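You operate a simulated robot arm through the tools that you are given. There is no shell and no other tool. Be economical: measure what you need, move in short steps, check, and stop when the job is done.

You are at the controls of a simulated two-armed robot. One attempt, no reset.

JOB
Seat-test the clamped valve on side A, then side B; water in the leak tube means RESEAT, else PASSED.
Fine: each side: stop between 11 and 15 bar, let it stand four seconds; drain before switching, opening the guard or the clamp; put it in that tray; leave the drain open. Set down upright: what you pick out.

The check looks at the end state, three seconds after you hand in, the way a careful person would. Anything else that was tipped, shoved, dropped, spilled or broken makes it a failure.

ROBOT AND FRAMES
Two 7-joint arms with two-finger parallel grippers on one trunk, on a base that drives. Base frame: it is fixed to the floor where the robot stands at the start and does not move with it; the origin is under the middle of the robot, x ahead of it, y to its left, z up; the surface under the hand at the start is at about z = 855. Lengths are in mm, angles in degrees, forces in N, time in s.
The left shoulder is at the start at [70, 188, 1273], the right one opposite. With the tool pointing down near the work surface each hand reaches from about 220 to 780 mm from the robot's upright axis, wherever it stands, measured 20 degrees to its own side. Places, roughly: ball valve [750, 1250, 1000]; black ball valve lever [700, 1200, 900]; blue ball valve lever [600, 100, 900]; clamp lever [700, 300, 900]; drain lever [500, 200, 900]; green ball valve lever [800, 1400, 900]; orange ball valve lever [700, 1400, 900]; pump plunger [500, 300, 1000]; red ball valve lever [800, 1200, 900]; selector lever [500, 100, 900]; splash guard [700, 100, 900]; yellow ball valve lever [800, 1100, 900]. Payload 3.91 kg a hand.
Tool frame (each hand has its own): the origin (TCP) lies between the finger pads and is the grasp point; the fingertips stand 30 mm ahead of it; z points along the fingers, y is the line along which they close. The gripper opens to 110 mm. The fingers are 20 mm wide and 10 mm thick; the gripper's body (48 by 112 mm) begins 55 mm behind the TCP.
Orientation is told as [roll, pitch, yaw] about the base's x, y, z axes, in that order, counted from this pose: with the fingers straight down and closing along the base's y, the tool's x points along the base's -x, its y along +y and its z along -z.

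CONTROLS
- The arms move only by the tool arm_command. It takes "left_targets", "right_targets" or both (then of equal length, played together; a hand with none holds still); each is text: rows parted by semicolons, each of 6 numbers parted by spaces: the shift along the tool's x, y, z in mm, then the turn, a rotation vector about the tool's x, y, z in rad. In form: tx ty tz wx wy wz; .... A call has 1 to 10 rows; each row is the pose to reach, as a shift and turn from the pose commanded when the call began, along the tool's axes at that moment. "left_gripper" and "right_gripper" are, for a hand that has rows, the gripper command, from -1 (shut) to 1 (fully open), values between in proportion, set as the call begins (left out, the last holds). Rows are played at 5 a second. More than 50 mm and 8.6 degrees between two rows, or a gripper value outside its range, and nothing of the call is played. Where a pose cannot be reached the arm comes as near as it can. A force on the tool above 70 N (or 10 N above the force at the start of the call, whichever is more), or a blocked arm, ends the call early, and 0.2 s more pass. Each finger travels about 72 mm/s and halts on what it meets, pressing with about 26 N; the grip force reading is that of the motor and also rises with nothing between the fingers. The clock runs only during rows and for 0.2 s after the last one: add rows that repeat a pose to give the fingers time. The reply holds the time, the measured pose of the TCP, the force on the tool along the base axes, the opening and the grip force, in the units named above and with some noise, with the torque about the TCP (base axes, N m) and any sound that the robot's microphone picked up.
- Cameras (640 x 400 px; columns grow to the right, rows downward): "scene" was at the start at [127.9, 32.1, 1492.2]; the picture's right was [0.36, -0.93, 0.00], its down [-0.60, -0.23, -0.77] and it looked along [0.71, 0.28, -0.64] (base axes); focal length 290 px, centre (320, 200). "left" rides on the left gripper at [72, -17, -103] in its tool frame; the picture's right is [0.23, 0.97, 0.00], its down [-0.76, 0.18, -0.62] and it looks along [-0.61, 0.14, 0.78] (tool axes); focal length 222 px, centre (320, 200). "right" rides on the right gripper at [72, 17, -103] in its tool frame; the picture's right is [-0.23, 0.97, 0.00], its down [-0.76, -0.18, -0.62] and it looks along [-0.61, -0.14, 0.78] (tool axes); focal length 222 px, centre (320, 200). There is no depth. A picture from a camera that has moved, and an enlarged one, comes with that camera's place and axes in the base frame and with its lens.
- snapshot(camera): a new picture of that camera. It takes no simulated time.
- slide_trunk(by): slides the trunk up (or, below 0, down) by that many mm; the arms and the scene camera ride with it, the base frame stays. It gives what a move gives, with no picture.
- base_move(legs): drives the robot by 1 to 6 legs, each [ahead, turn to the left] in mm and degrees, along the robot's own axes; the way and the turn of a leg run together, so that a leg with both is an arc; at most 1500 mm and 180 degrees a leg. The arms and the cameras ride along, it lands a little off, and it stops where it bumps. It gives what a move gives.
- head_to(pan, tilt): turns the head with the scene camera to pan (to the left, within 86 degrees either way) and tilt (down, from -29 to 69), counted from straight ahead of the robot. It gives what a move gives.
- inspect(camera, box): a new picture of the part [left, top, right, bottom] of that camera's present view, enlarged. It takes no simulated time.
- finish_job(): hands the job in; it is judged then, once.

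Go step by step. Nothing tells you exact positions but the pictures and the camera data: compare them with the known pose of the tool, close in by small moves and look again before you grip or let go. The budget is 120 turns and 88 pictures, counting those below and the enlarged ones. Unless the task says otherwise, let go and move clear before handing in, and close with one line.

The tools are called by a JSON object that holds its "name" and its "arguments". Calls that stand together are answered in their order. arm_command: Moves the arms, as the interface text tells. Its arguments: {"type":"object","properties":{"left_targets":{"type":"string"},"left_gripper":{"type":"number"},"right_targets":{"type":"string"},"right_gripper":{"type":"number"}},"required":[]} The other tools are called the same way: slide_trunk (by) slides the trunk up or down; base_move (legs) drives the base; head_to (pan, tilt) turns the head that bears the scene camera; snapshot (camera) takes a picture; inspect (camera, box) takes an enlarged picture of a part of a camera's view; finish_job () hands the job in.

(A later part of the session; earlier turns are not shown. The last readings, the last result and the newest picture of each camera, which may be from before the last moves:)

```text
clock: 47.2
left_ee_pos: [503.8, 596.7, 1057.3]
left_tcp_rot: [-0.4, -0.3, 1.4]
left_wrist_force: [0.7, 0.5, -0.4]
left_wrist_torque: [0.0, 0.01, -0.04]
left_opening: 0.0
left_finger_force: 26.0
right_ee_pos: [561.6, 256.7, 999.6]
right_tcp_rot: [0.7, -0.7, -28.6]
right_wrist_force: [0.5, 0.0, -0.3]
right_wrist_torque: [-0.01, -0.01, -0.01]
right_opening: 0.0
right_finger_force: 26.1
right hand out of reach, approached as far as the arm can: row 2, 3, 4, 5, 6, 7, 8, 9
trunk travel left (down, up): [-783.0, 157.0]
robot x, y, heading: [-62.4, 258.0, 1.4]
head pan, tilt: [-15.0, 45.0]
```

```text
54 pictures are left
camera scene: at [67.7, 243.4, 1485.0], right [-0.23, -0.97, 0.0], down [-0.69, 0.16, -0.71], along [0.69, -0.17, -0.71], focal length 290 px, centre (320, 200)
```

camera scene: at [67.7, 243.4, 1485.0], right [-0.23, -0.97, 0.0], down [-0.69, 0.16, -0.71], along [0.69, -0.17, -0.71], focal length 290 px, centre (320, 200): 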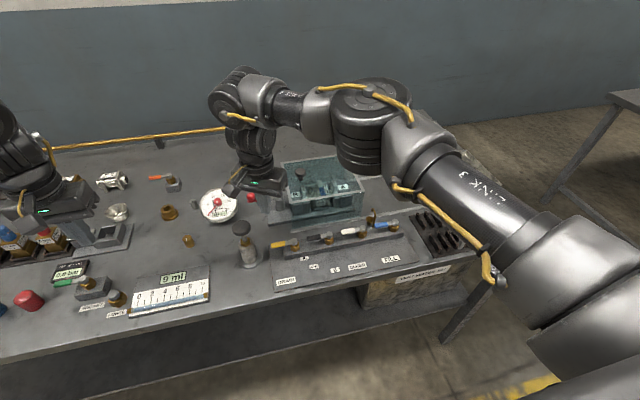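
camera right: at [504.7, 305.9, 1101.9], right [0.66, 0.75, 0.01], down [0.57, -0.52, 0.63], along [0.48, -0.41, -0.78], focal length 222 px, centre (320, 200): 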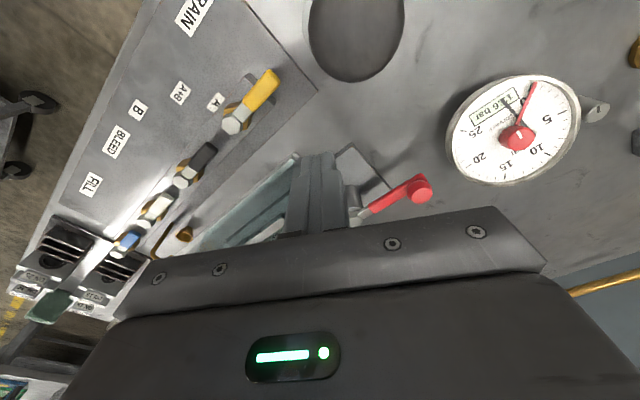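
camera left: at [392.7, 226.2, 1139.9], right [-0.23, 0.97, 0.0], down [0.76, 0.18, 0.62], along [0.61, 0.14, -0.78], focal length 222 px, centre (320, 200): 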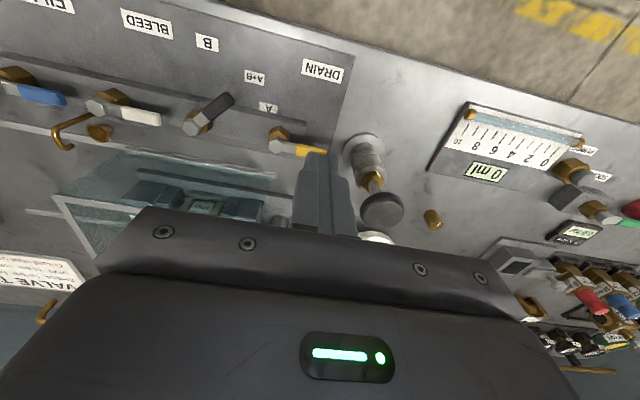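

Side A stood over 3 s above 11 bar and has leaked visibly; the tube nears its end so I go promptly. The pump knob limits the space, so I unwind the yaw and come down close to the drain pivot on its far side.

{"name": "arm_command", "arguments": {"right_targets": "4 -10 0 0 0 -0.13; 7 -20 0 0 0 -0.26; 10 -30 0 0 0 -0.39; 12.4 -39.8 0 0 0 -0.5; 12.4 -39.8 30 0 0 -0.5; 12.4 -39.8 60 0 0 -0.5; 12.4 -39.8 86 0 0 -0.5; 12.4 -39.8 86 0 0 -0.5"}}

{"name": "snapshot", "arguments": {"camera": "right"}}

{"name": "inspect", "arguments": {"camera": "scene", "box": [130, 150, 400, 310]}}

```text
clock: 49.0
left_ee_pos: [503.5, 596.4, 1058.7]
left_tcp_rot: [-0.3, -0.3, 1.3]
left_wrist_force: [0.4, -0.9, -0.1]
left_wrist_torque: [0.03, 0.04, -0.03]
left_opening: 0.0
left_finger_force: 26.2
right_ee_pos: [532.6, 224.9, 910.6]
right_tcp_rot: [0.2, -0.9, -0.1]
right_wrist_force: [0.8, -0.6, 0.3]
right_wrist_torque: [-0.01, -0.02, -0.02]
right_opening: 0.0
right_finger_force: 25.9
trunk travel left (down, up): [-783.0, 157.0]
robot x, y, heading: [-59.5, 257.7, 1.4]
head pan, tilt: [-15.0, 45.0]
```

```text
53 pictures are left
camera right: at [458.6, 241.8, 1013.4], right [0.23, 0.97, 0.01], down [0.75, -0.18, 0.63], along [0.62, -0.14, -0.77], focal length 222 px, centre (320, 200)
```

right: 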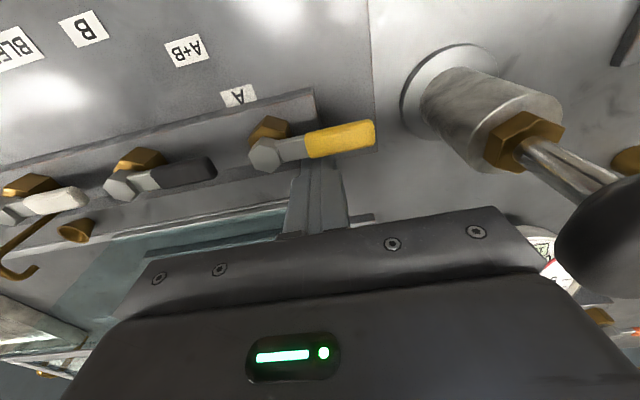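

```text
2.37 times, centred on (265, 230) of scene
camera zoom: at [67.8, 241.6, 1485.0], right [-0.23, -0.97, 0.0], down [-0.69, 0.17, -0.71], along [0.69, -0.17, -0.71], focal length 686 px, centre (450, 129)
```

zoom: 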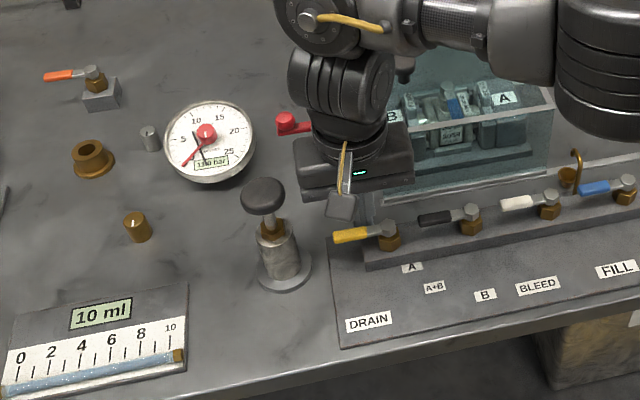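

Well placed; the stand is over four seconds. Now sweep the drain lever toward the robot to open it.

{"name": "arm_command", "arguments": {"right_targets": "8 2 0 0 0 0; 17 4 0 0 0 0; 26 5 0 0 0 0; 35 3 0 0 0 0; 43 -1 0 0 0 0; 49 -7 0 0 0 0; 52 -14 0 0 0 0; 53 -18 0 0 0 0; 53 -18 0 0 0 0"}}

{"name": "snapshot", "arguments": {"camera": "right"}}

{"name": "inspect", "arguments": {"camera": "scene", "box": [130, 150, 400, 310]}}

```text
clock: 51.0
left_ee_pos: [507.2, 600.3, 1055.7]
left_tcp_rot: [-0.7, -0.3, 1.1]
left_wrist_force: [0.4, 0.1, -0.2]
left_wrist_torque: [-0.01, -0.02, 0.01]
left_opening: 0.0
left_finger_force: 25.7
right_ee_pos: [486.3, 217.3, 909.6]
right_tcp_rot: [0.9, -1.3, -0.4]
right_wrist_force: [50.7, 44.3, -6.9]
right_wrist_torque: [0.18, -0.02, 0.36]
right_opening: 0.0
right_finger_force: 26.3
trunk travel left (down, up): [-783.0, 157.0]
robot x, y, heading: [-58.6, 260.1, 1.5]
head pan, tilt: [-15.0, 45.0]
```

```text
51 pictures are left
camera right: at [412.9, 232.5, 1011.8], right [0.23, 0.97, 0.02], down [0.75, -0.19, 0.64], along [0.62, -0.13, -0.77], focal length 222 px, centre (320, 200)
```

right: 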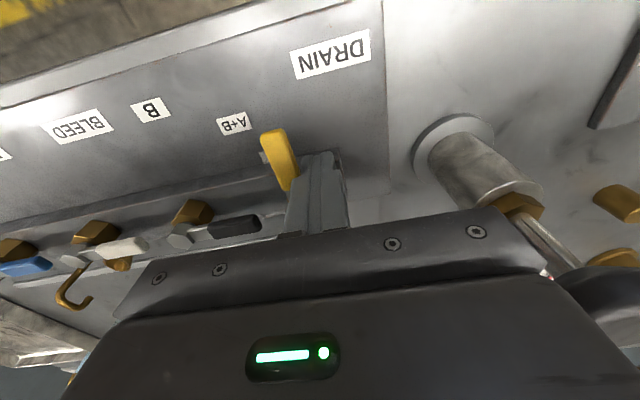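

```text
2.37 times, centred on (265, 230) of scene
camera zoom: at [98.3, 250.5, 1484.8], right [-0.23, -0.97, 0.01], down [-0.7, 0.16, -0.69], along [0.67, -0.17, -0.72], focal length 686 px, centre (450, 129)
```

zoom: 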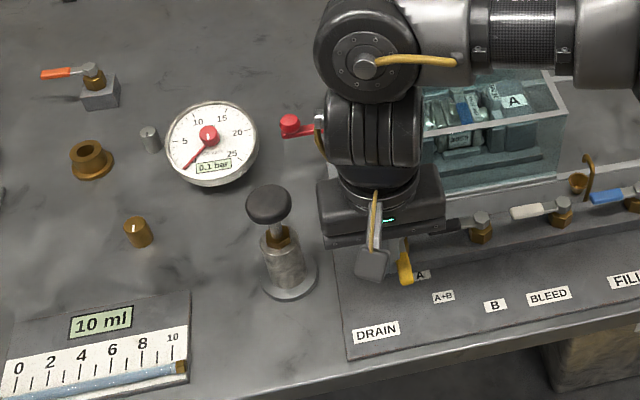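

Drained to 0.1 bar and the drain stands open. Next the selector: back off, rise, and come down on the far side of the selector lever, to turn it from A to B while drained.

{"name": "arm_command", "arguments": {"right_targets": "0 18 0 0 0 0; 0 20 -40 0 0 0; 0 20 -85 0 0 0; -20 0 -110 0 0 0; -40 -35 -110 0 0 0; -56 -65 -100 0 0 0; -56 -65 -60 0 0 0; -56 -65 -20 0 0 0; -56 -65 -1 0 0 0; -56 -65 -1 0 0 0"}}

{"name": "snapshot", "arguments": {"camera": "right"}}

```text
clock: 53.2
left_ee_pos: [502.0, 595.9, 1058.6]
left_tcp_rot: [-0.2, -0.4, 1.3]
left_wrist_force: [-0.1, -0.3, 0.0]
left_wrist_torque: [0.0, -0.02, -0.01]
left_opening: 0.0
left_finger_force: 26.1
right_ee_pos: [536.8, 143.5, 910.8]
right_tcp_rot: [0.2, -1.0, 0.1]
right_wrist_force: [0.0, 0.5, 0.2]
right_wrist_torque: [0.02, 0.04, -0.01]
right_opening: 0.0
right_finger_force: 25.8
trunk travel left (down, up): [-783.0, 157.0]
robot x, y, heading: [-60.6, 262.3, 1.2]
head pan, tilt: [-15.0, 45.0]
```

```text
49 pictures are left
camera right: at [463.2, 159.5, 1013.8], right [0.23, 0.97, 0.01], down [0.75, -0.18, 0.64], along [0.62, -0.14, -0.77], focal length 222 px, centre (320, 200)
```

right: 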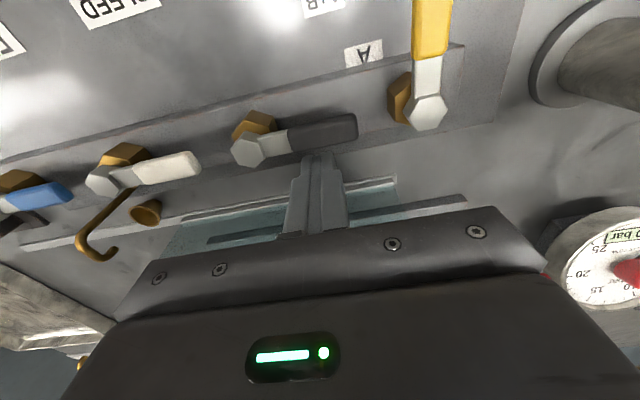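

{"name": "arm_command", "arguments": {"right_targets": "10 2 0 0 0 0; 20 4 0 0 0 0; 30 5 0 0 0 0; 39 3 0 0 0 0; 46 -2 0 0 0 0; 50 -8 0 0 0 0; 52 -14 0 0 0 0; 53 -17 0 0 0 0; 53 -17 0 0 0 0"}}

{"name": "snapshot", "arguments": {"camera": "right"}}

```text
clock: 55.2
left_ee_pos: [503.8, 596.4, 1059.5]
left_tcp_rot: [-0.3, -0.3, 1.3]
left_wrist_force: [0.2, -0.5, -0.1]
left_wrist_torque: [0.0, 0.0, -0.02]
left_opening: 0.0
left_finger_force: 26.4
right_ee_pos: [484.7, 127.3, 910.6]
right_tcp_rot: [0.4, -1.0, 0.1]
right_wrist_force: [1.5, 8.2, -0.8]
right_wrist_torque: [0.02, 0.01, -0.01]
right_opening: 0.4
right_finger_force: 26.2
trunk travel left (down, up): [-783.0, 157.0]
robot x, y, heading: [-61.7, 262.4, 1.6]
head pan, tilt: [-15.0, 45.0]
```

```text
48 pictures are left
camera right: at [410.5, 143.5, 1013.4], right [0.23, 0.97, 0.01], down [0.75, -0.18, 0.63], along [0.62, -0.14, -0.77], focal length 222 px, centre (320, 200)
```

right: 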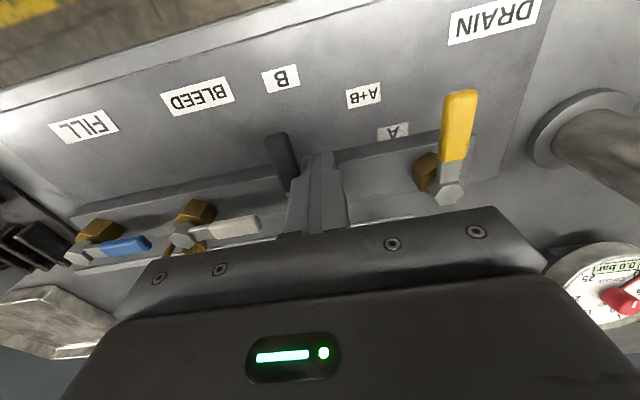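

{"name": "arm_command", "arguments": {"right_targets": "0 -4 0 0 0 0; 0 -8 0 0 0 0; 0 -8 0 0 0 0"}}

{"name": "arm_command", "arguments": {"right_targets": "0 16 0 0 0 0; 0 20 -40 0 0 0; 0 20 -85 0 0 0; 0 20 -120 0 0 0; 0 20 -120 0 0 0"}}

{"name": "snapshot", "arguments": {"camera": "right"}}

```text
clock: 56.0
left_ee_pos: [504.3, 601.4, 1056.0]
left_tcp_rot: [-0.7, -0.2, 1.2]
left_wrist_force: [-0.5, -0.3, 0.3]
left_wrist_torque: [-0.01, 0.0, 0.02]
left_opening: 0.0
left_finger_force: 26.4
right_ee_pos: [484.5, 126.5, 909.5]
right_tcp_rot: [0.4, -0.9, 0.1]
right_wrist_force: [-0.9, 42.8, -11.0]
right_wrist_torque: [0.37, -0.03, -0.13]
right_opening: 0.2
right_finger_force: 26.6
trunk travel left (down, up): [-783.0, 157.0]
robot x, y, heading: [-60.6, 258.7, 1.6]
head pan, tilt: [-15.0, 45.0]
```

```text
clock: 57.2
left_ee_pos: [504.8, 597.1, 1058.9]
left_tcp_rot: [-0.3, -0.3, 1.3]
left_wrist_force: [0.3, 0.4, 0.3]
left_wrist_torque: [-0.03, 0.0, 0.03]
left_opening: 0.0
left_finger_force: 26.1
right_ee_pos: [483.1, 138.9, 1031.1]
right_tcp_rot: [0.3, -0.9, 0.0]
right_wrist_force: [0.2, 0.8, -0.5]
right_wrist_torque: [0.01, 0.02, -0.01]
right_opening: 0.0
right_finger_force: 25.3
trunk travel left (down, up): [-783.0, 157.0]
robot x, y, heading: [-59.3, 256.3, 1.3]
head pan, tilt: [-15.0, 45.0]
```

```text
47 pictures are left
camera right: at [409.0, 154.8, 1134.2], right [0.23, 0.97, 0.01], down [0.75, -0.18, 0.63], along [0.62, -0.14, -0.77], focal length 222 px, centre (320, 200)
```

right: 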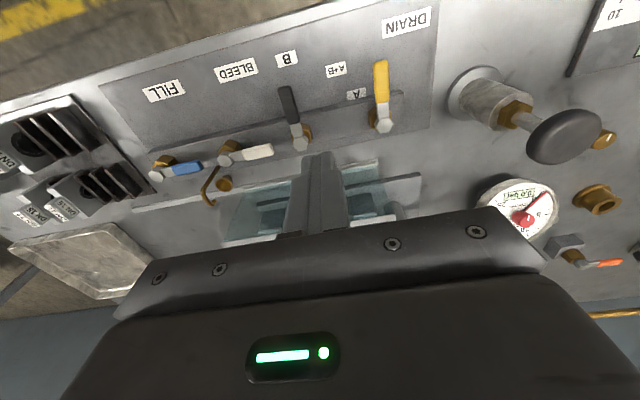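

Selector is on B at its stop. Now close the drain: come down between the levers and sweep the yellow lever back along the manifold.

{"name": "arm_command", "arguments": {"right_targets": "6 30 30 0 0 0; 6 31 70 0 0 0; 6 31 105 0 0 0; 6 31 120 0 0 0; 6 31 120 0 0 0"}}

{"name": "snapshot", "arguments": {"camera": "right"}}

```text
clock: 58.4
left_ee_pos: [503.9, 596.3, 1058.6]
left_tcp_rot: [-0.4, -0.3, 1.3]
left_wrist_force: [1.2, 0.2, -0.8]
left_wrist_torque: [-0.02, 0.0, 0.04]
left_opening: 0.1
left_finger_force: 26.1
right_ee_pos: [476.5, 170.3, 910.7]
right_tcp_rot: [0.3, -0.9, 0.1]
right_wrist_force: [-0.2, 0.2, 0.1]
right_wrist_torque: [0.03, 0.0, 0.01]
right_opening: 0.0
right_finger_force: 25.8
trunk travel left (down, up): [-783.0, 157.0]
robot x, y, heading: [-61.0, 260.4, 1.2]
head pan, tilt: [-15.0, 45.0]
```

```text
46 pictures are left
camera right: at [403.2, 186.1, 1013.9], right [0.23, 0.97, 0.01], down [0.75, -0.18, 0.63], along [0.62, -0.14, -0.77], focal length 222 px, centre (320, 200)
```

right: 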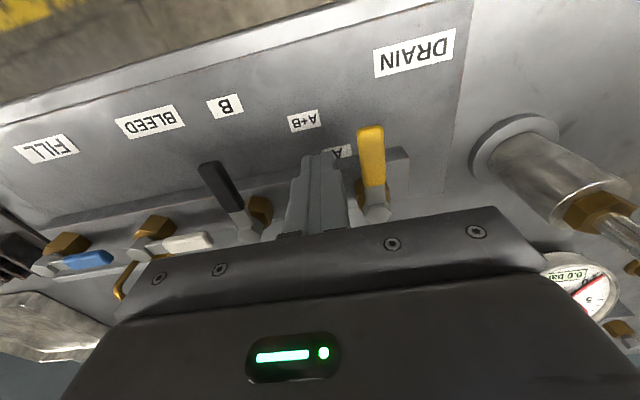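

{"name": "arm_command", "arguments": {"right_targets": "2 8 0 0 0 0; 4 18 0 0 0 0; 4 28 0 0 0 0; 2 38 0 0 0 0; -2 46 0 0 0 0; -8 53 0 0 0 0; -14 58 0 0 0 0; -20 60 0 0 0 0; -22 60 0 0 0 0; -22 60 0 0 0 0"}}

{"name": "snapshot", "arguments": {"camera": "right"}}

```text
clock: 60.6
left_ee_pos: [497.3, 595.5, 1062.3]
left_tcp_rot: [-0.2, -0.6, 1.3]
left_wrist_force: [-0.7, -0.1, 1.0]
left_wrist_torque: [0.0, 0.03, -0.01]
left_opening: 0.0
left_finger_force: 25.7
right_ee_pos: [492.2, 227.8, 911.4]
right_tcp_rot: [0.1, -0.6, 0.3]
right_wrist_force: [-46.5, -10.1, -13.0]
right_wrist_torque: [-0.06, 0.56, -0.19]
right_opening: 0.2
right_finger_force: 25.6
trunk travel left (down, up): [-783.0, 157.0]
robot x, y, heading: [-59.0, 260.8, 1.2]
head pan, tilt: [-15.0, 45.0]
```

```text
45 pictures are left
camera right: at [418.5, 244.1, 1015.1], right [0.22, 0.97, 0.0], down [0.76, -0.18, 0.63], along [0.62, -0.14, -0.78], focal length 222 px, centre (320, 200)
```

right: 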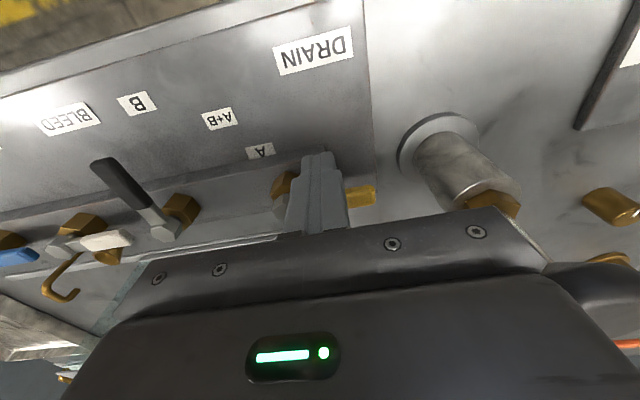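

Drain is at its closed stop. Back off, rise and go over the pump.

{"name": "arm_command", "arguments": {"right_targets": "18 0 0 0 0 0; 20 0 -40 0 0 0; 20 0 -85 0 0 0; 20 0 -130 0 0 0; 12 30 -150 0 0 0; 0 60 -150 0 0 0; -12 88 -150 0 0 0; -12 88 -150 0 0 0"}}

{"name": "snapshot", "arguments": {"camera": "right"}}

```text
clock: 62.4
left_ee_pos: [502.1, 595.9, 1059.0]
left_tcp_rot: [-0.3, -0.3, 1.3]
left_wrist_force: [0.0, -0.1, 0.5]
left_wrist_torque: [0.01, 0.01, 0.02]
left_opening: 0.0
left_finger_force: 25.7
right_ee_pos: [508.8, 315.5, 1063.3]
right_tcp_rot: [0.3, -0.9, 0.1]
right_wrist_force: [-0.1, 0.1, 0.8]
right_wrist_torque: [0.02, 0.0, -0.02]
right_opening: 0.0
right_finger_force: 26.0
trunk travel left (down, up): [-783.0, 157.0]
robot x, y, heading: [-57.1, 257.4, 1.5]
head pan, tilt: [-15.0, 45.0]
```

```text
44 pictures are left
camera right: at [434.6, 331.9, 1166.5], right [0.23, 0.97, 0.01], down [0.75, -0.18, 0.63], along [0.62, -0.14, -0.77], focal length 222 px, centre (320, 200)
```

right: 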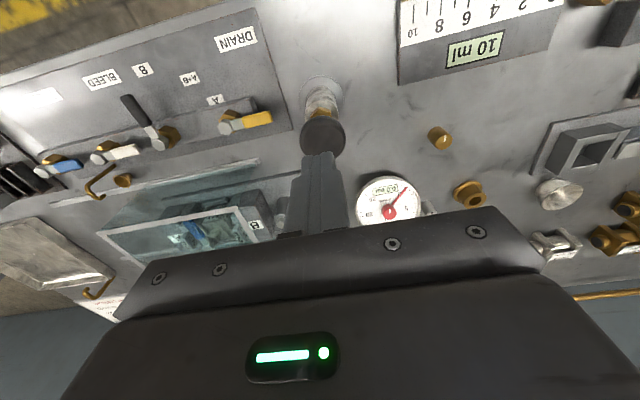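

{"name": "arm_command", "arguments": {"right_targets": "-2 2 30 0 0 0; -2 2 55 0 0 0; -2 2 70 0 0 0; -2 2 80 0 0 0; -2 2 60 0 0 0; -2 2 44 0 0 0; -2 2 64 0 0 0; -2 2 80 0 0 0; -2 2 55 0 0 0; -2 2 18 0 0 0"}}

{"name": "inspect", "arguments": {"camera": "scene", "box": [120, 180, 280, 310]}}

```text
clock: 64.6
left_ee_pos: [502.3, 597.5, 1059.0]
left_tcp_rot: [-0.3, -0.3, 1.3]
left_wrist_force: [-0.2, -0.8, -0.1]
left_wrist_torque: [0.02, -0.03, 0.01]
left_opening: 0.0
left_finger_force: 26.3
right_ee_pos: [512.2, 320.3, 1045.1]
right_tcp_rot: [0.1, -1.0, 0.2]
right_wrist_force: [0.1, -0.6, -0.4]
right_wrist_torque: [0.03, -0.01, -0.03]
right_opening: 0.0
right_finger_force: 26.2
trunk travel left (down, up): [-783.0, 157.0]
robot x, y, heading: [-57.9, 256.1, 1.5]
head pan, tilt: [-15.0, 45.0]
```

```text
3.08 times, centred on (200, 245) of scene
camera zoom: at [66.4, 242.3, 1484.9], right [-0.23, -0.97, 0.0], down [-0.69, 0.17, -0.71], along [0.69, -0.17, -0.71], focal length 891 px, centre (689, 62)
```

zoom: 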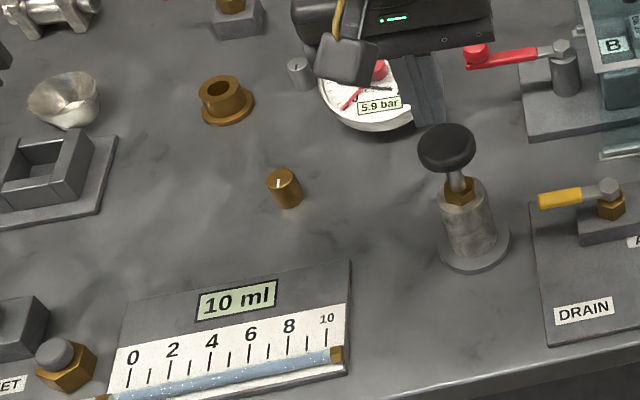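

{"name": "arm_command", "arguments": {"right_targets": "0 0 25 0 0 0; 0 0 50 0 0 0; 0 0 62 0 0 0; 0 0 45 0 0 0; 0 0 26 0 0 0; 0 0 46 0 0 0; 0 0 62 0 0 0; 0 0 40 0 0 0; 0 0 0 0 0 0; 0 0 -20 0 0 0"}}

{"name": "inspect", "arguments": {"camera": "scene", "box": [180, 180, 260, 230]}}

```text
clock: 66.8
left_ee_pos: [503.2, 595.5, 1058.7]
left_tcp_rot: [-0.3, -0.3, 1.3]
left_wrist_force: [-0.4, 0.3, -0.7]
left_wrist_torque: [-0.03, 0.01, 0.02]
left_opening: 0.0
left_finger_force: 25.3
right_ee_pos: [512.7, 319.8, 1064.8]
right_tcp_rot: [0.2, -1.0, 0.0]
right_wrist_force: [-0.2, -1.0, -0.2]
right_wrist_torque: [-0.01, -0.01, -0.02]
right_opening: 0.0
right_finger_force: 26.3
trunk travel left (down, up): [-783.0, 157.0]
robot x, y, heading: [-55.8, 257.0, 1.4]
head pan, tilt: [-15.0, 45.0]
```

```text
8.00 times, centred on (220, 205) of scene
camera zoom: at [67.1, 241.8, 1484.9], right [-0.23, -0.97, 0.0], down [-0.69, 0.17, -0.71], along [0.69, -0.17, -0.71], focal length 2316 px, centre (1120, 160)
```

zoom: 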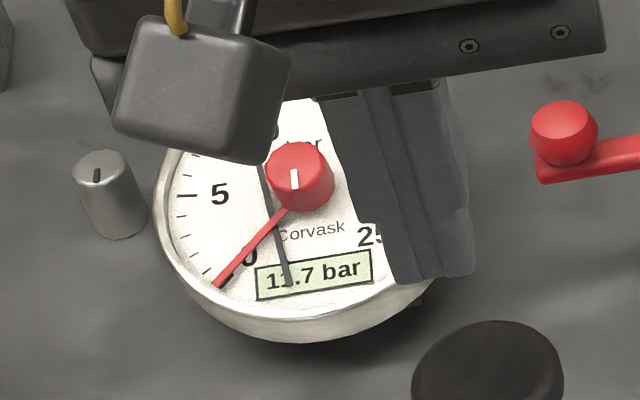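

11.7 bar; I'll add a half-stroke for margin.

{"name": "arm_command", "arguments": {"right_targets": "0 0 35 0 0 0; 0 0 55 0 0 0; 0 0 67 0 0 0; 0 0 40 0 0 0; 0 0 0 0 0 0; 0 -40 -40 0 0 0; 0 -80 -40 0 0 0"}}

{"name": "inspect", "arguments": {"camera": "scene", "box": [180, 180, 260, 230]}}

```text
refused: row 6 steps farther than a row can; nothing moved
```

```text
8.00 times, centred on (220, 205) of scene
camera zoom: at [67.1, 241.8, 1484.9], right [-0.23, -0.97, 0.0], down [-0.69, 0.17, -0.71], along [0.69, -0.17, -0.71], focal length 2316 px, centre (1120, 160)
```

zoom: 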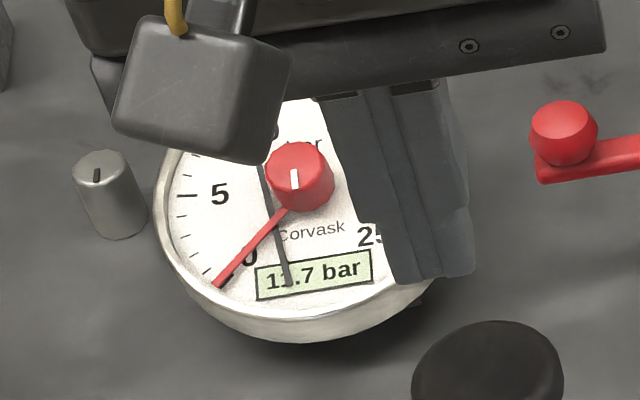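

{"name": "arm_command", "arguments": {"right_targets": "0 0 35 0 0 0; 0 0 55 0 0 0; 0 0 67 0 0 0; 0 0 40 0 0 0; 0 0 0 0 0 0; 0 -30 -30 0 0 0; 0 -70 -30 0 0 0; 0 -90 -30 0 0 0"}}

{"name": "inspect", "arguments": {"camera": "scene", "box": [180, 180, 260, 230]}}

```text
clock: 68.6
left_ee_pos: [503.0, 595.4, 1059.6]
left_tcp_rot: [-0.4, -0.4, 1.3]
left_wrist_force: [-0.9, -0.2, -0.6]
left_wrist_torque: [0.01, 0.0, 0.0]
left_opening: 0.0
left_finger_force: 26.1
right_ee_pos: [510.1, 228.8, 1092.5]
right_tcp_rot: [0.2, -0.9, 0.0]
right_wrist_force: [-0.3, 0.6, 0.8]
right_wrist_torque: [-0.04, 0.01, 0.0]
right_opening: 0.2
right_finger_force: 26.1
trunk travel left (down, up): [-783.0, 157.0]
robot x, y, heading: [-62.2, 259.8, 1.4]
head pan, tilt: [-15.0, 45.0]
```

```text
8.00 times, centred on (220, 205) of scene
camera zoom: at [67.6, 241.7, 1485.0], right [-0.23, -0.97, 0.0], down [-0.69, 0.17, -0.71], along [0.69, -0.17, -0.71], focal length 2316 px, centre (1120, 160)
```

zoom: 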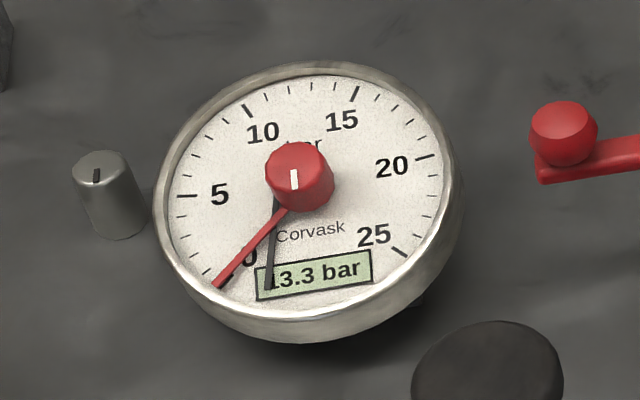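

13.3 bar on side B. I wait and move to the drain lever's far side meanwhile.

{"name": "arm_command", "arguments": {"right_targets": "-11 -1 0 0 0 0; -22 -3 0 0 0 0; -22 -3 40 0 0 0; -22 -3 80 0 0 0; -22 -3 120 0 0 0; -22 -3 160 0 0 0; -22 -3 181 0 0 0; -22 -3 181 0 0 0; -22 -3 181 0 0 0; -22 -3 181 0 0 0"}}

{"name": "arm_command", "arguments": {"right_targets": "0 0 0 0 0 0; 0 0 0 0 0 0; 0 0 0 0 0 0; 0 0 0 0 0 0; 0 0 0 0 0 0; 0 0 0 0 0 0; 0 0 0 0 0 0; 0 0 0 0 0 0; 0 0 0 0 0 0; 0 0 0 0 0 0"}}

{"name": "snapshot", "arguments": {"camera": "right"}}

{"name": "inspect", "arguments": {"camera": "scene", "box": [130, 180, 270, 310]}}

```text
clock: 70.8
left_ee_pos: [502.7, 596.2, 1057.9]
left_tcp_rot: [-0.3, -0.2, 1.2]
left_wrist_force: [-0.1, 0.7, -1.0]
left_wrist_torque: [0.0, 0.05, -0.01]
left_opening: 0.1
left_finger_force: 26.5
right_ee_pos: [537.2, 225.8, 913.0]
right_tcp_rot: [0.3, -0.9, -0.1]
right_wrist_force: [-0.2, 0.1, 0.2]
right_wrist_torque: [-0.01, -0.01, 0.0]
right_opening: 0.0
right_finger_force: 26.2
trunk travel left (down, up): [-783.0, 157.0]
robot x, y, heading: [-56.8, 259.8, 1.5]
head pan, tilt: [-15.0, 45.0]
```

```text
clock: 73.0
left_ee_pos: [503.4, 595.6, 1057.2]
left_tcp_rot: [-0.3, -0.3, 1.4]
left_wrist_force: [-0.1, 0.7, 0.3]
left_wrist_torque: [0.01, 0.0, -0.02]
left_opening: 0.0
left_finger_force: 25.6
right_ee_pos: [536.2, 226.2, 911.6]
right_tcp_rot: [0.1, -1.0, 0.0]
right_wrist_force: [0.1, -0.3, 0.0]
right_wrist_torque: [0.01, 0.03, -0.03]
right_opening: 0.0
right_finger_force: 26.1
trunk travel left (down, up): [-783.0, 157.0]
robot x, y, heading: [-58.4, 256.4, 1.3]
head pan, tilt: [-15.0, 45.0]
```

```text
39 pictures are left
camera right: at [461.9, 242.3, 1015.4], right [0.23, 0.97, 0.01], down [0.75, -0.18, 0.63], along [0.62, -0.14, -0.77], focal length 222 px, centre (320, 200)
```

right: 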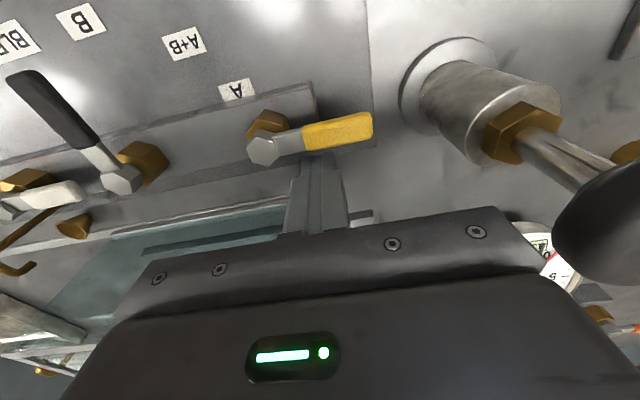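

```text
3.08 times, centred on (200, 245) of scene
camera zoom: at [67.9, 241.6, 1484.9], right [-0.23, -0.97, 0.0], down [-0.69, 0.17, -0.71], along [0.69, -0.17, -0.71], focal length 891 px, centre (689, 62)
```

zoom: 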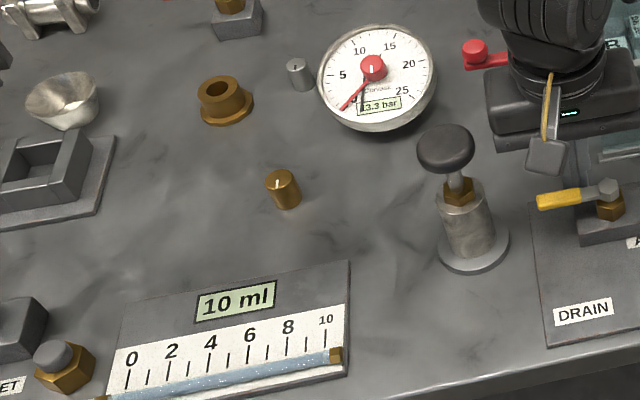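

B holds 13.3 bar; A leaked, so the verdict is RESEAT. Opening the drain now.

{"name": "arm_command", "arguments": {"right_targets": "11 2 0 0 0 0; 21 4 0 0 0 0; 30 5 0 0 0 0; 39 3 0 0 0 0; 46 -1 0 0 0 0; 51 -7 0 0 0 0; 54 -13 0 0 0 0; 55 -17 0 0 0 0; 55 -17 0 0 0 0"}}

{"name": "arm_command", "arguments": {"right_targets": "0 16 0 0 0 0; 0 20 -40 0 0 0; 0 20 -85 0 0 0; 0 10 -130 0 0 0; 0 0 -170 0 0 0; 0 0 -170 0 0 0"}}

{"name": "inspect", "arguments": {"camera": "scene", "box": [170, 140, 410, 290]}}

{"name": "snapshot", "arguments": {"camera": "right"}}

```text
clock: 75.0
left_ee_pos: [505.4, 600.2, 1055.9]
left_tcp_rot: [-0.5, -0.2, 1.2]
left_wrist_force: [0.4, -0.2, 0.5]
left_wrist_torque: [0.03, 0.04, -0.03]
left_opening: 0.1
left_finger_force: 25.5
right_ee_pos: [483.8, 217.3, 911.5]
right_tcp_rot: [0.6, -1.0, 0.2]
right_wrist_force: [10.2, 33.0, -3.3]
right_wrist_torque: [0.28, -0.08, 0.06]
right_opening: 0.2
right_finger_force: 26.2
trunk travel left (down, up): [-783.0, 157.0]
robot x, y, heading: [-58.2, 257.5, 1.9]
head pan, tilt: [-15.0, 45.0]
```

```text
clock: 76.4
left_ee_pos: [503.5, 596.9, 1058.3]
left_tcp_rot: [-0.3, -0.3, 1.3]
left_wrist_force: [-0.9, -0.4, -0.6]
left_wrist_torque: [0.0, -0.01, -0.01]
left_opening: 0.2
left_finger_force: 25.7
right_ee_pos: [479.4, 212.6, 1082.3]
right_tcp_rot: [0.2, -0.9, -0.1]
right_wrist_force: [-0.5, 0.3, 0.5]
right_wrist_torque: [0.01, 0.03, -0.02]
right_opening: 0.1
right_finger_force: 26.6
trunk travel left (down, up): [-783.0, 157.0]
robot x, y, heading: [-62.6, 259.4, 1.4]
head pan, tilt: [-15.0, 45.0]
```

```text
2.67 times, centred on (290, 215) of scene
camera zoom: at [68.6, 242.5, 1484.9], right [-0.23, -0.97, 0.0], down [-0.69, 0.17, -0.71], along [0.69, -0.17, -0.71], focal length 772 px, centre (400, 160)
```

zoom: 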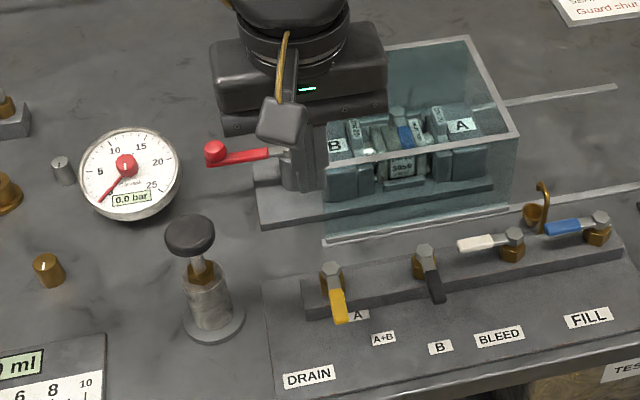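

```text
36 pictures are left
camera right: at [405.2, 228.0, 1184.9], right [0.23, 0.97, 0.01], down [0.75, -0.18, 0.63], along [0.62, -0.14, -0.77], focal length 222 px, centre (320, 200)
```

right: 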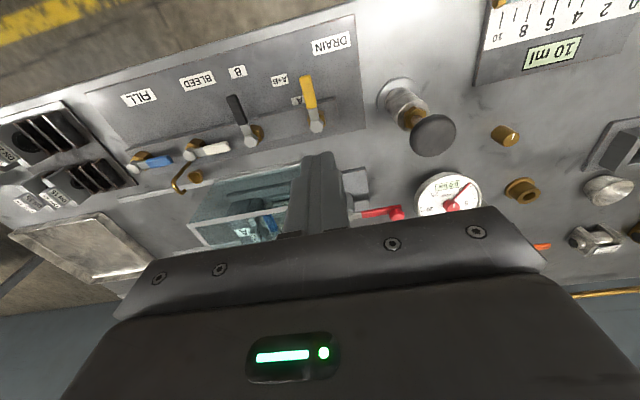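

Drained, 0.0 bar and drain open. Next the guard; I drive 60 mm ahead to have reach for sliding it to −y.

{"name": "base_move", "arguments": {"legs": [[60, -1.4]]}}

{"name": "arm_command", "arguments": {"right_targets": "-10 -15 -20 0 0 0; -20 -30 -40 0 0 0; -35 -45 -40 0 0 0; -60 -60 -40 0 0 0; -60 -60 -40 0 0 0", "right_gripper": 0.4}}

{"name": "snapshot", "arguments": {"camera": "right"}}

```text
clock: 77.4
left_ee_pos: [560.8, 580.6, 1064.9]
left_tcp_rot: [-0.3, -0.9, -0.3]
left_wrist_force: [0.1, -0.4, -1.0]
left_wrist_torque: [-0.02, 0.0, 0.0]
left_opening: 0.2
left_finger_force: 25.8
right_ee_pos: [526.0, 196.5, 1085.7]
right_tcp_rot: [0.3, -1.4, -1.3]
right_wrist_force: [-0.1, -0.6, -0.7]
right_wrist_torque: [-0.01, -0.01, 0.01]
right_opening: 0.0
right_finger_force: 26.0
trunk travel left (down, up): [-783.0, 157.0]
robot x, y, heading: [-1.3, 261.5, 0.1]
head pan, tilt: [-15.0, 45.0]
```

```text
clock: 78.6
left_ee_pos: [562.2, 581.6, 1062.6]
left_tcp_rot: [-0.4, -0.8, -0.3]
left_wrist_force: [-0.4, 0.3, 0.8]
left_wrist_torque: [0.01, -0.01, -0.01]
left_opening: 0.1
left_finger_force: 26.2
right_ee_pos: [584.8, 135.1, 1129.5]
right_tcp_rot: [0.3, -1.5, -1.4]
right_wrist_force: [0.1, -1.0, 0.5]
right_wrist_torque: [-0.03, 0.0, -0.03]
right_opening: 77.1
right_finger_force: 0.1
trunk travel left (down, up): [-783.0, 157.0]
robot x, y, heading: [2.7, 260.3, 0.1]
head pan, tilt: [-15.0, 45.0]
```

```text
35 pictures are left
camera right: at [510.2, 153.1, 1231.7], right [0.25, 0.97, 0.01], down [0.74, -0.2, 0.64], along [0.62, -0.15, -0.77], focal length 222 px, centre (320, 200)
```

right: 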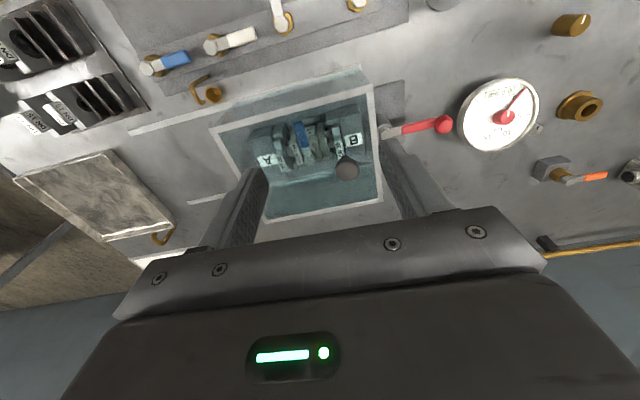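

{"name": "arm_command", "arguments": {"right_targets": "-25 6 0 0 0 0; -50 12 0 0 0 0; -75 18 0 0 0 0; -75 18 45 0 0 0; -75 18 85 0 0 0; -75 18 85 0 0 0"}}

{"name": "snapshot", "arguments": {"camera": "right"}}

{"name": "inspect", "arguments": {"camera": "scene", "box": [220, 110, 400, 230]}}

```text
clock: 80.0
left_ee_pos: [561.1, 583.5, 1062.9]
left_tcp_rot: [-0.4, -0.8, -0.4]
left_wrist_force: [0.2, 0.3, -0.3]
left_wrist_torque: [0.02, -0.01, 0.0]
left_opening: 0.0
left_finger_force: 26.1
right_ee_pos: [664.5, 150.1, 1044.3]
right_tcp_rot: [0.1, -1.5, -1.3]
right_wrist_force: [-0.4, 0.5, 0.3]
right_wrist_torque: [-0.03, -0.02, 0.04]
right_opening: 76.9
right_finger_force: 0.0
trunk travel left (down, up): [-783.0, 157.0]
robot x, y, heading: [-1.6, 257.9, 0.2]
head pan, tilt: [-15.0, 45.0]
```

```text
34 pictures are left
camera right: at [589.9, 169.1, 1147.4], right [0.25, 0.97, 0.01], down [0.74, -0.2, 0.64], along [0.62, -0.15, -0.77], focal length 222 px, centre (320, 200)
```

right: 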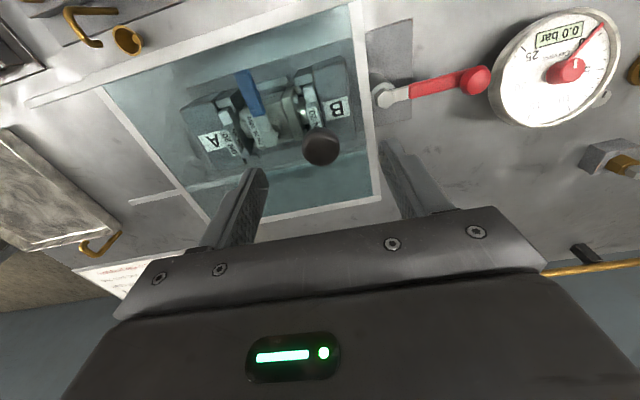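

```text
3.33 times, centred on (310, 170) of scene
camera zoom: at [125.0, 240.5, 1485.1], right [-0.26, -0.97, 0.0], down [-0.68, 0.18, -0.71], along [0.68, -0.18, -0.71], focal length 965 px, centre (353, 300)
```

zoom: 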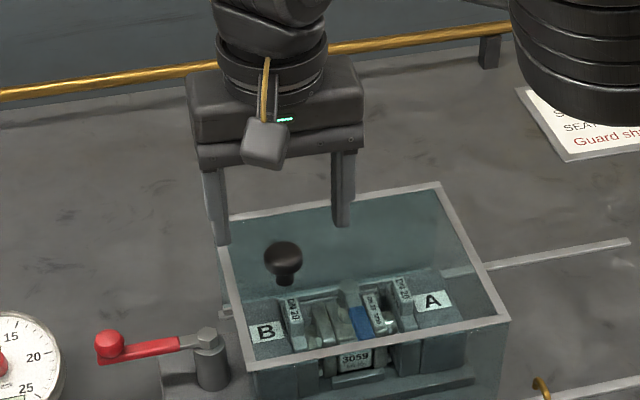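

{"name": "arm_command", "arguments": {"right_targets": "-3.5 2 18 0 0 0; -3.5 2 36 0 0 0; -3.5 2 36 0 0 0"}}

{"name": "arm_command", "arguments": {"right_targets": "0 0 0 0 0 0; 0 0 0 0 0 0; 0 0 0 0 0 0; 0 0 0 0 0 0; 0 0 0 0 0 0", "right_gripper": -1}}

{"name": "snapshot", "arguments": {"camera": "right"}}

```text
clock: 80.8
left_ee_pos: [561.1, 581.0, 1064.4]
left_tcp_rot: [-0.3, -0.8, -0.4]
left_wrist_force: [0.3, -0.5, 0.0]
left_wrist_torque: [0.01, 0.01, -0.02]
left_opening: 0.0
left_finger_force: 26.7
right_ee_pos: [667.4, 151.6, 1008.0]
right_tcp_rot: [0.3, -1.5, -1.4]
right_wrist_force: [0.4, -1.0, 0.1]
right_wrist_torque: [0.0, -0.04, -0.05]
right_opening: 77.1
right_finger_force: 0.1
trunk travel left (down, up): [-783.0, 157.0]
robot x, y, heading: [0.6, 257.1, 0.2]
head pan, tilt: [-15.0, 45.0]
```

```text
clock: 82.0
left_ee_pos: [561.7, 581.4, 1063.4]
left_tcp_rot: [-0.3, -0.8, -0.4]
left_wrist_force: [-0.6, -0.5, -0.4]
left_wrist_torque: [-0.01, -0.04, -0.03]
left_opening: 0.0
left_finger_force: 26.5
right_ee_pos: [667.9, 151.4, 1009.1]
right_tcp_rot: [0.3, -1.4, -1.5]
right_wrist_force: [-0.7, -4.7, -1.1]
right_wrist_torque: [-0.16, -0.09, -0.11]
right_opening: 29.6
right_finger_force: 45.4
trunk travel left (down, up): [-783.0, 157.0]
robot x, y, heading: [-2.6, 258.4, 0.4]
head pan, tilt: [-15.0, 45.0]
```

```text
32 pictures are left
camera right: at [593.5, 169.2, 1110.8], right [0.25, 0.97, 0.01], down [0.74, -0.2, 0.64], along [0.62, -0.15, -0.77], focal length 222 px, centre (320, 200)
```

right: 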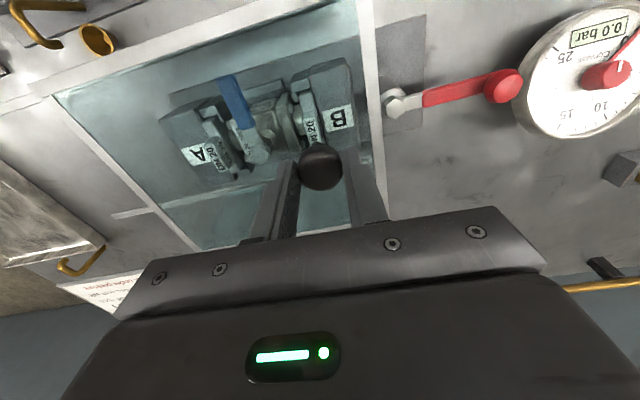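

Knob gripped. Try sliding the guard toward −y.

{"name": "arm_command", "arguments": {"right_targets": "-0.3 -10 0 0 0 0; -0.5 -20 0 0 0 0; -1 -40 0 0 0 0; -1.5 -60 0 0 0 0; -2 -80 0 0 0 0; -2.5 -100 0 0 0 0; -2.5 -100 0 0 0 0"}}

{"name": "snapshot", "arguments": {"camera": "scene"}}

```text
clock: 83.6
left_ee_pos: [561.5, 581.9, 1063.2]
left_tcp_rot: [-0.3, -0.9, -0.3]
left_wrist_force: [0.8, -0.6, 0.1]
left_wrist_torque: [0.0, -0.02, -0.02]
left_opening: 0.0
left_finger_force: 26.6
right_ee_pos: [668.2, 53.8, 1008.0]
right_tcp_rot: [0.1, -1.7, -1.5]
right_wrist_force: [8.6, -1.6, 10.0]
right_wrist_torque: [0.09, -0.03, -0.03]
right_opening: 29.4
right_finger_force: 45.2
trunk travel left (down, up): [-783.0, 157.0]
robot x, y, heading: [-3.3, 261.3, 0.1]
head pan, tilt: [-15.0, 45.0]
```

```text
31 pictures are left
camera scene: at [126.3, 239.5, 1485.0], right [-0.26, -0.97, 0.0], down [-0.68, 0.18, -0.71], along [0.68, -0.18, -0.71], focal length 290 px, centre (320, 200)
```

scene: 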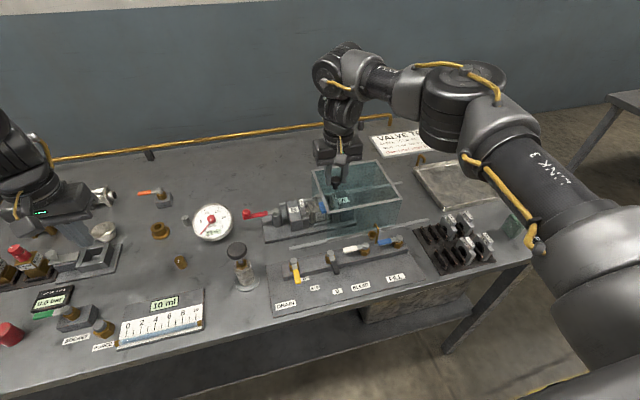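

{"name": "arm_command", "arguments": {"right_targets": "-0.5 -20 0 0 0 0; -1 -40 0 0 0 0; -1.5 -60 0 0 0 0; -2 -80 0 0 0 0; -2.5 -95 0 0 0 0; -2.5 -95 0 0 0 0"}}

{"name": "inspect", "arguments": {"camera": "scene", "box": [220, 130, 460, 280]}}

```text
clock: 85.0
left_ee_pos: [561.4, 582.2, 1062.4]
left_tcp_rot: [-0.4, -0.8, -0.3]
left_wrist_force: [1.2, 0.8, -0.1]
left_wrist_torque: [0.02, 0.0, -0.01]
left_opening: 0.1
left_finger_force: 25.7
right_ee_pos: [667.5, -40.6, 1008.8]
right_tcp_rot: [0.3, -1.5, -1.4]
right_wrist_force: [8.9, 0.5, 8.6]
right_wrist_torque: [-0.04, -1.14, 0.07]
right_opening: 29.4
right_finger_force: 45.4
trunk travel left (down, up): [-783.0, 157.0]
robot x, y, heading: [-1.6, 257.6, 0.7]
head pan, tilt: [-15.0, 45.0]
```

```text
2.67 times, centred on (340, 205) of scene
camera zoom: at [126.5, 239.6, 1484.9], right [-0.26, -0.97, 0.0], down [-0.68, 0.18, -0.71], along [0.68, -0.18, -0.71], focal length 772 px, centre (267, 187)
```

zoom: 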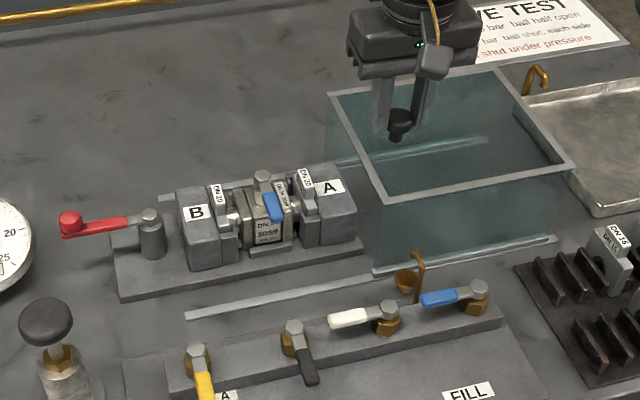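

Guard fully open and the valve is exposed. Release the knob and rise.

{"name": "arm_command", "arguments": {"right_targets": "0 0 0 0 0 0; 0 0 0 0 0 0; 0 0 0 0 0 0; 0 0 -30 0 0 0; 0 0 -60 0 0 0; 0 0 -90 0 0 0", "right_gripper": 0.2}}

{"name": "arm_command", "arguments": {"right_targets": "0 40 -30 0 0 0; 0 80 -30 0 0 0; 0 120 -30 0 0 0; 0 160 -30 0 0 0; 0 200 -30 0 0 0; 0 240 -30 0 0 0; 0 270 -30 0 0 0; 0 300 -30 0 0 0; 0 316 -30 0 0 0; 0 316 -30 0 0 0", "right_gripper": -1}}

{"name": "snapshot", "arguments": {"camera": "right"}}

{"name": "inspect", "arguments": {"camera": "scene", "box": [170, 100, 460, 280]}}

```text
clock: 86.4
left_ee_pos: [562.1, 581.1, 1063.4]
left_tcp_rot: [-0.5, -0.8, -0.2]
left_wrist_force: [0.2, 0.8, 0.6]
left_wrist_torque: [0.04, -0.01, -0.01]
left_opening: 0.0
left_finger_force: 26.4
right_ee_pos: [663.1, -42.1, 1098.7]
right_tcp_rot: [0.2, -1.6, -1.4]
right_wrist_force: [0.7, -0.2, 0.9]
right_wrist_torque: [-0.03, 0.02, 0.01]
right_opening: 66.1
right_finger_force: 0.1
trunk travel left (down, up): [-783.0, 157.0]
robot x, y, heading: [0.6, 256.4, 0.4]
head pan, tilt: [-15.0, 45.0]
```

```text
clock: 88.6
left_ee_pos: [562.3, 581.7, 1065.3]
left_tcp_rot: [-0.2, -0.8, -0.3]
left_wrist_force: [1.2, -0.4, 0.6]
left_wrist_torque: [0.02, -0.01, 0.05]
left_opening: 0.0
left_finger_force: 26.4
right_ee_pos: [656.5, 268.7, 1126.4]
right_tcp_rot: [0.4, -1.8, -1.3]
right_wrist_force: [0.6, -0.6, 0.4]
right_wrist_torque: [-0.01, 0.01, -0.02]
right_opening: 0.0
right_finger_force: 26.0
right hand out of reach, approached as far as the arm can: row 8, 9, 10
trunk travel left (down, up): [-783.0, 157.0]
robot x, y, heading: [-0.4, 258.8, 0.3]
head pan, tilt: [-15.0, 45.0]
```

```text
29 pictures are left
camera right: at [582.0, 287.2, 1228.0], right [0.25, 0.97, 0.01], down [0.74, -0.2, 0.64], along [0.62, -0.15, -0.77], focal length 222 px, centre (320, 200)
```

right: 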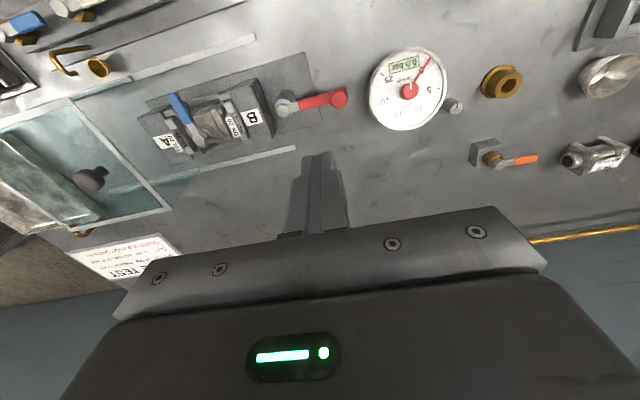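

```text
2.21 times, centred on (315, 190) of scene
camera zoom: at [126.3, 238.5, 1484.9], right [-0.26, -0.97, 0.0], down [-0.68, 0.18, -0.71], along [0.68, -0.18, -0.71], focal length 639 px, centre (331, 222)
```

zoom: 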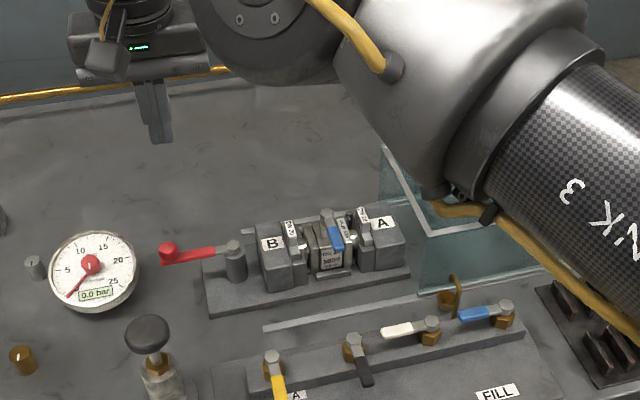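

{"name": "arm_command", "arguments": {"right_targets": "-10 0 35 0 0 0; -20 0 70 0 0 0; -30 2 105 0 0 0; -34 3 140 0 0 0; -34 3 165 0 0 0; -34 3 186 0 0 0; -34 3 186 0 0 0"}}

{"name": "snapshot", "arguments": {"camera": "right"}}

```text
clock: 90.2
left_ee_pos: [560.1, 581.6, 1064.3]
left_tcp_rot: [-0.4, -0.9, -0.3]
left_wrist_force: [-0.8, 0.8, 0.4]
left_wrist_torque: [0.03, -0.01, 0.0]
left_opening: 0.1
left_finger_force: 25.5
right_ee_pos: [661.6, 255.9, 947.4]
right_tcp_rot: [0.4, -2.1, -1.4]
right_wrist_force: [3.1, 0.6, 20.3]
right_wrist_torque: [0.01, -0.09, 0.13]
right_opening: 0.1
right_finger_force: 25.8
right hand out of reach, approached as far as the arm can: row 1, 2, 3, 4, 5, 6, 7
trunk travel left (down, up): [-783.0, 157.0]
robot x, y, heading: [-0.8, 256.0, 0.4]
head pan, tilt: [-15.0, 45.0]
```

```text
27 pictures are left
camera right: at [586.3, 275.3, 1049.8], right [0.25, 0.97, 0.01], down [0.73, -0.2, 0.65], along [0.63, -0.15, -0.76], focal length 222 px, centre (320, 200)
```

right: 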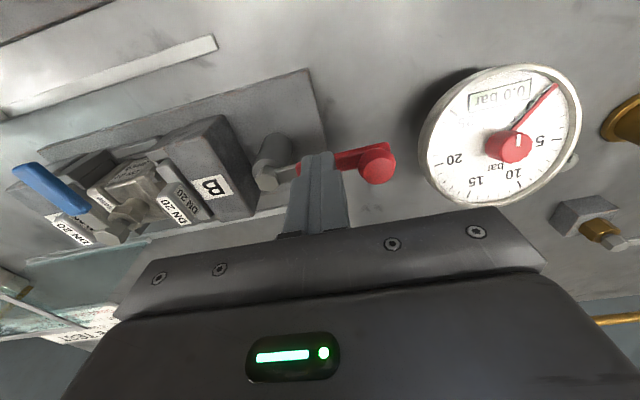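

The hand came down on the lever instead of beyond it (reach limit). Lift, and turn the base left so that this spot lies on the right arm's own side.

{"name": "arm_command", "arguments": {"right_targets": "0 0 -40 0 0 0; 0 0 -80 0 0 0; 0 0 -120 0 0 0; 0 0 -120 0 0 0"}}

{"name": "base_move", "arguments": {"legs": [[0, 18]]}}

```text
clock: 91.2
left_ee_pos: [561.8, 582.3, 1063.4]
left_tcp_rot: [-0.4, -0.9, -0.2]
left_wrist_force: [-0.6, 0.7, 0.1]
left_wrist_torque: [0.0, -0.01, -0.01]
left_opening: 0.0
left_finger_force: 25.9
right_ee_pos: [660.4, 257.8, 1066.7]
right_tcp_rot: [0.3, -1.4, -1.4]
right_wrist_force: [-0.4, 0.2, 0.0]
right_wrist_torque: [-0.03, -0.02, -0.01]
right_opening: 0.0
right_finger_force: 26.5
trunk travel left (down, up): [-783.0, 157.0]
robot x, y, heading: [-1.3, 254.5, 0.0]
head pan, tilt: [-15.0, 45.0]
```

```text
clock: 92.6
left_ee_pos: [436.2, 738.3, 1063.7]
left_tcp_rot: [-0.4, -0.9, 17.5]
left_wrist_force: [0.0, -0.5, 0.0]
left_wrist_torque: [-0.04, 0.01, 0.01]
left_opening: 0.1
left_finger_force: 26.2
right_ee_pos: [629.4, 459.0, 1066.4]
right_tcp_rot: [0.3, -1.5, 16.4]
right_wrist_force: [0.2, 1.3, -0.4]
right_wrist_torque: [-0.04, 0.0, -0.01]
right_opening: 0.1
right_finger_force: 25.7
trunk travel left (down, up): [-783.0, 157.0]
robot x, y, heading: [0.5, 259.5, 18.1]
head pan, tilt: [-15.0, 45.0]
```

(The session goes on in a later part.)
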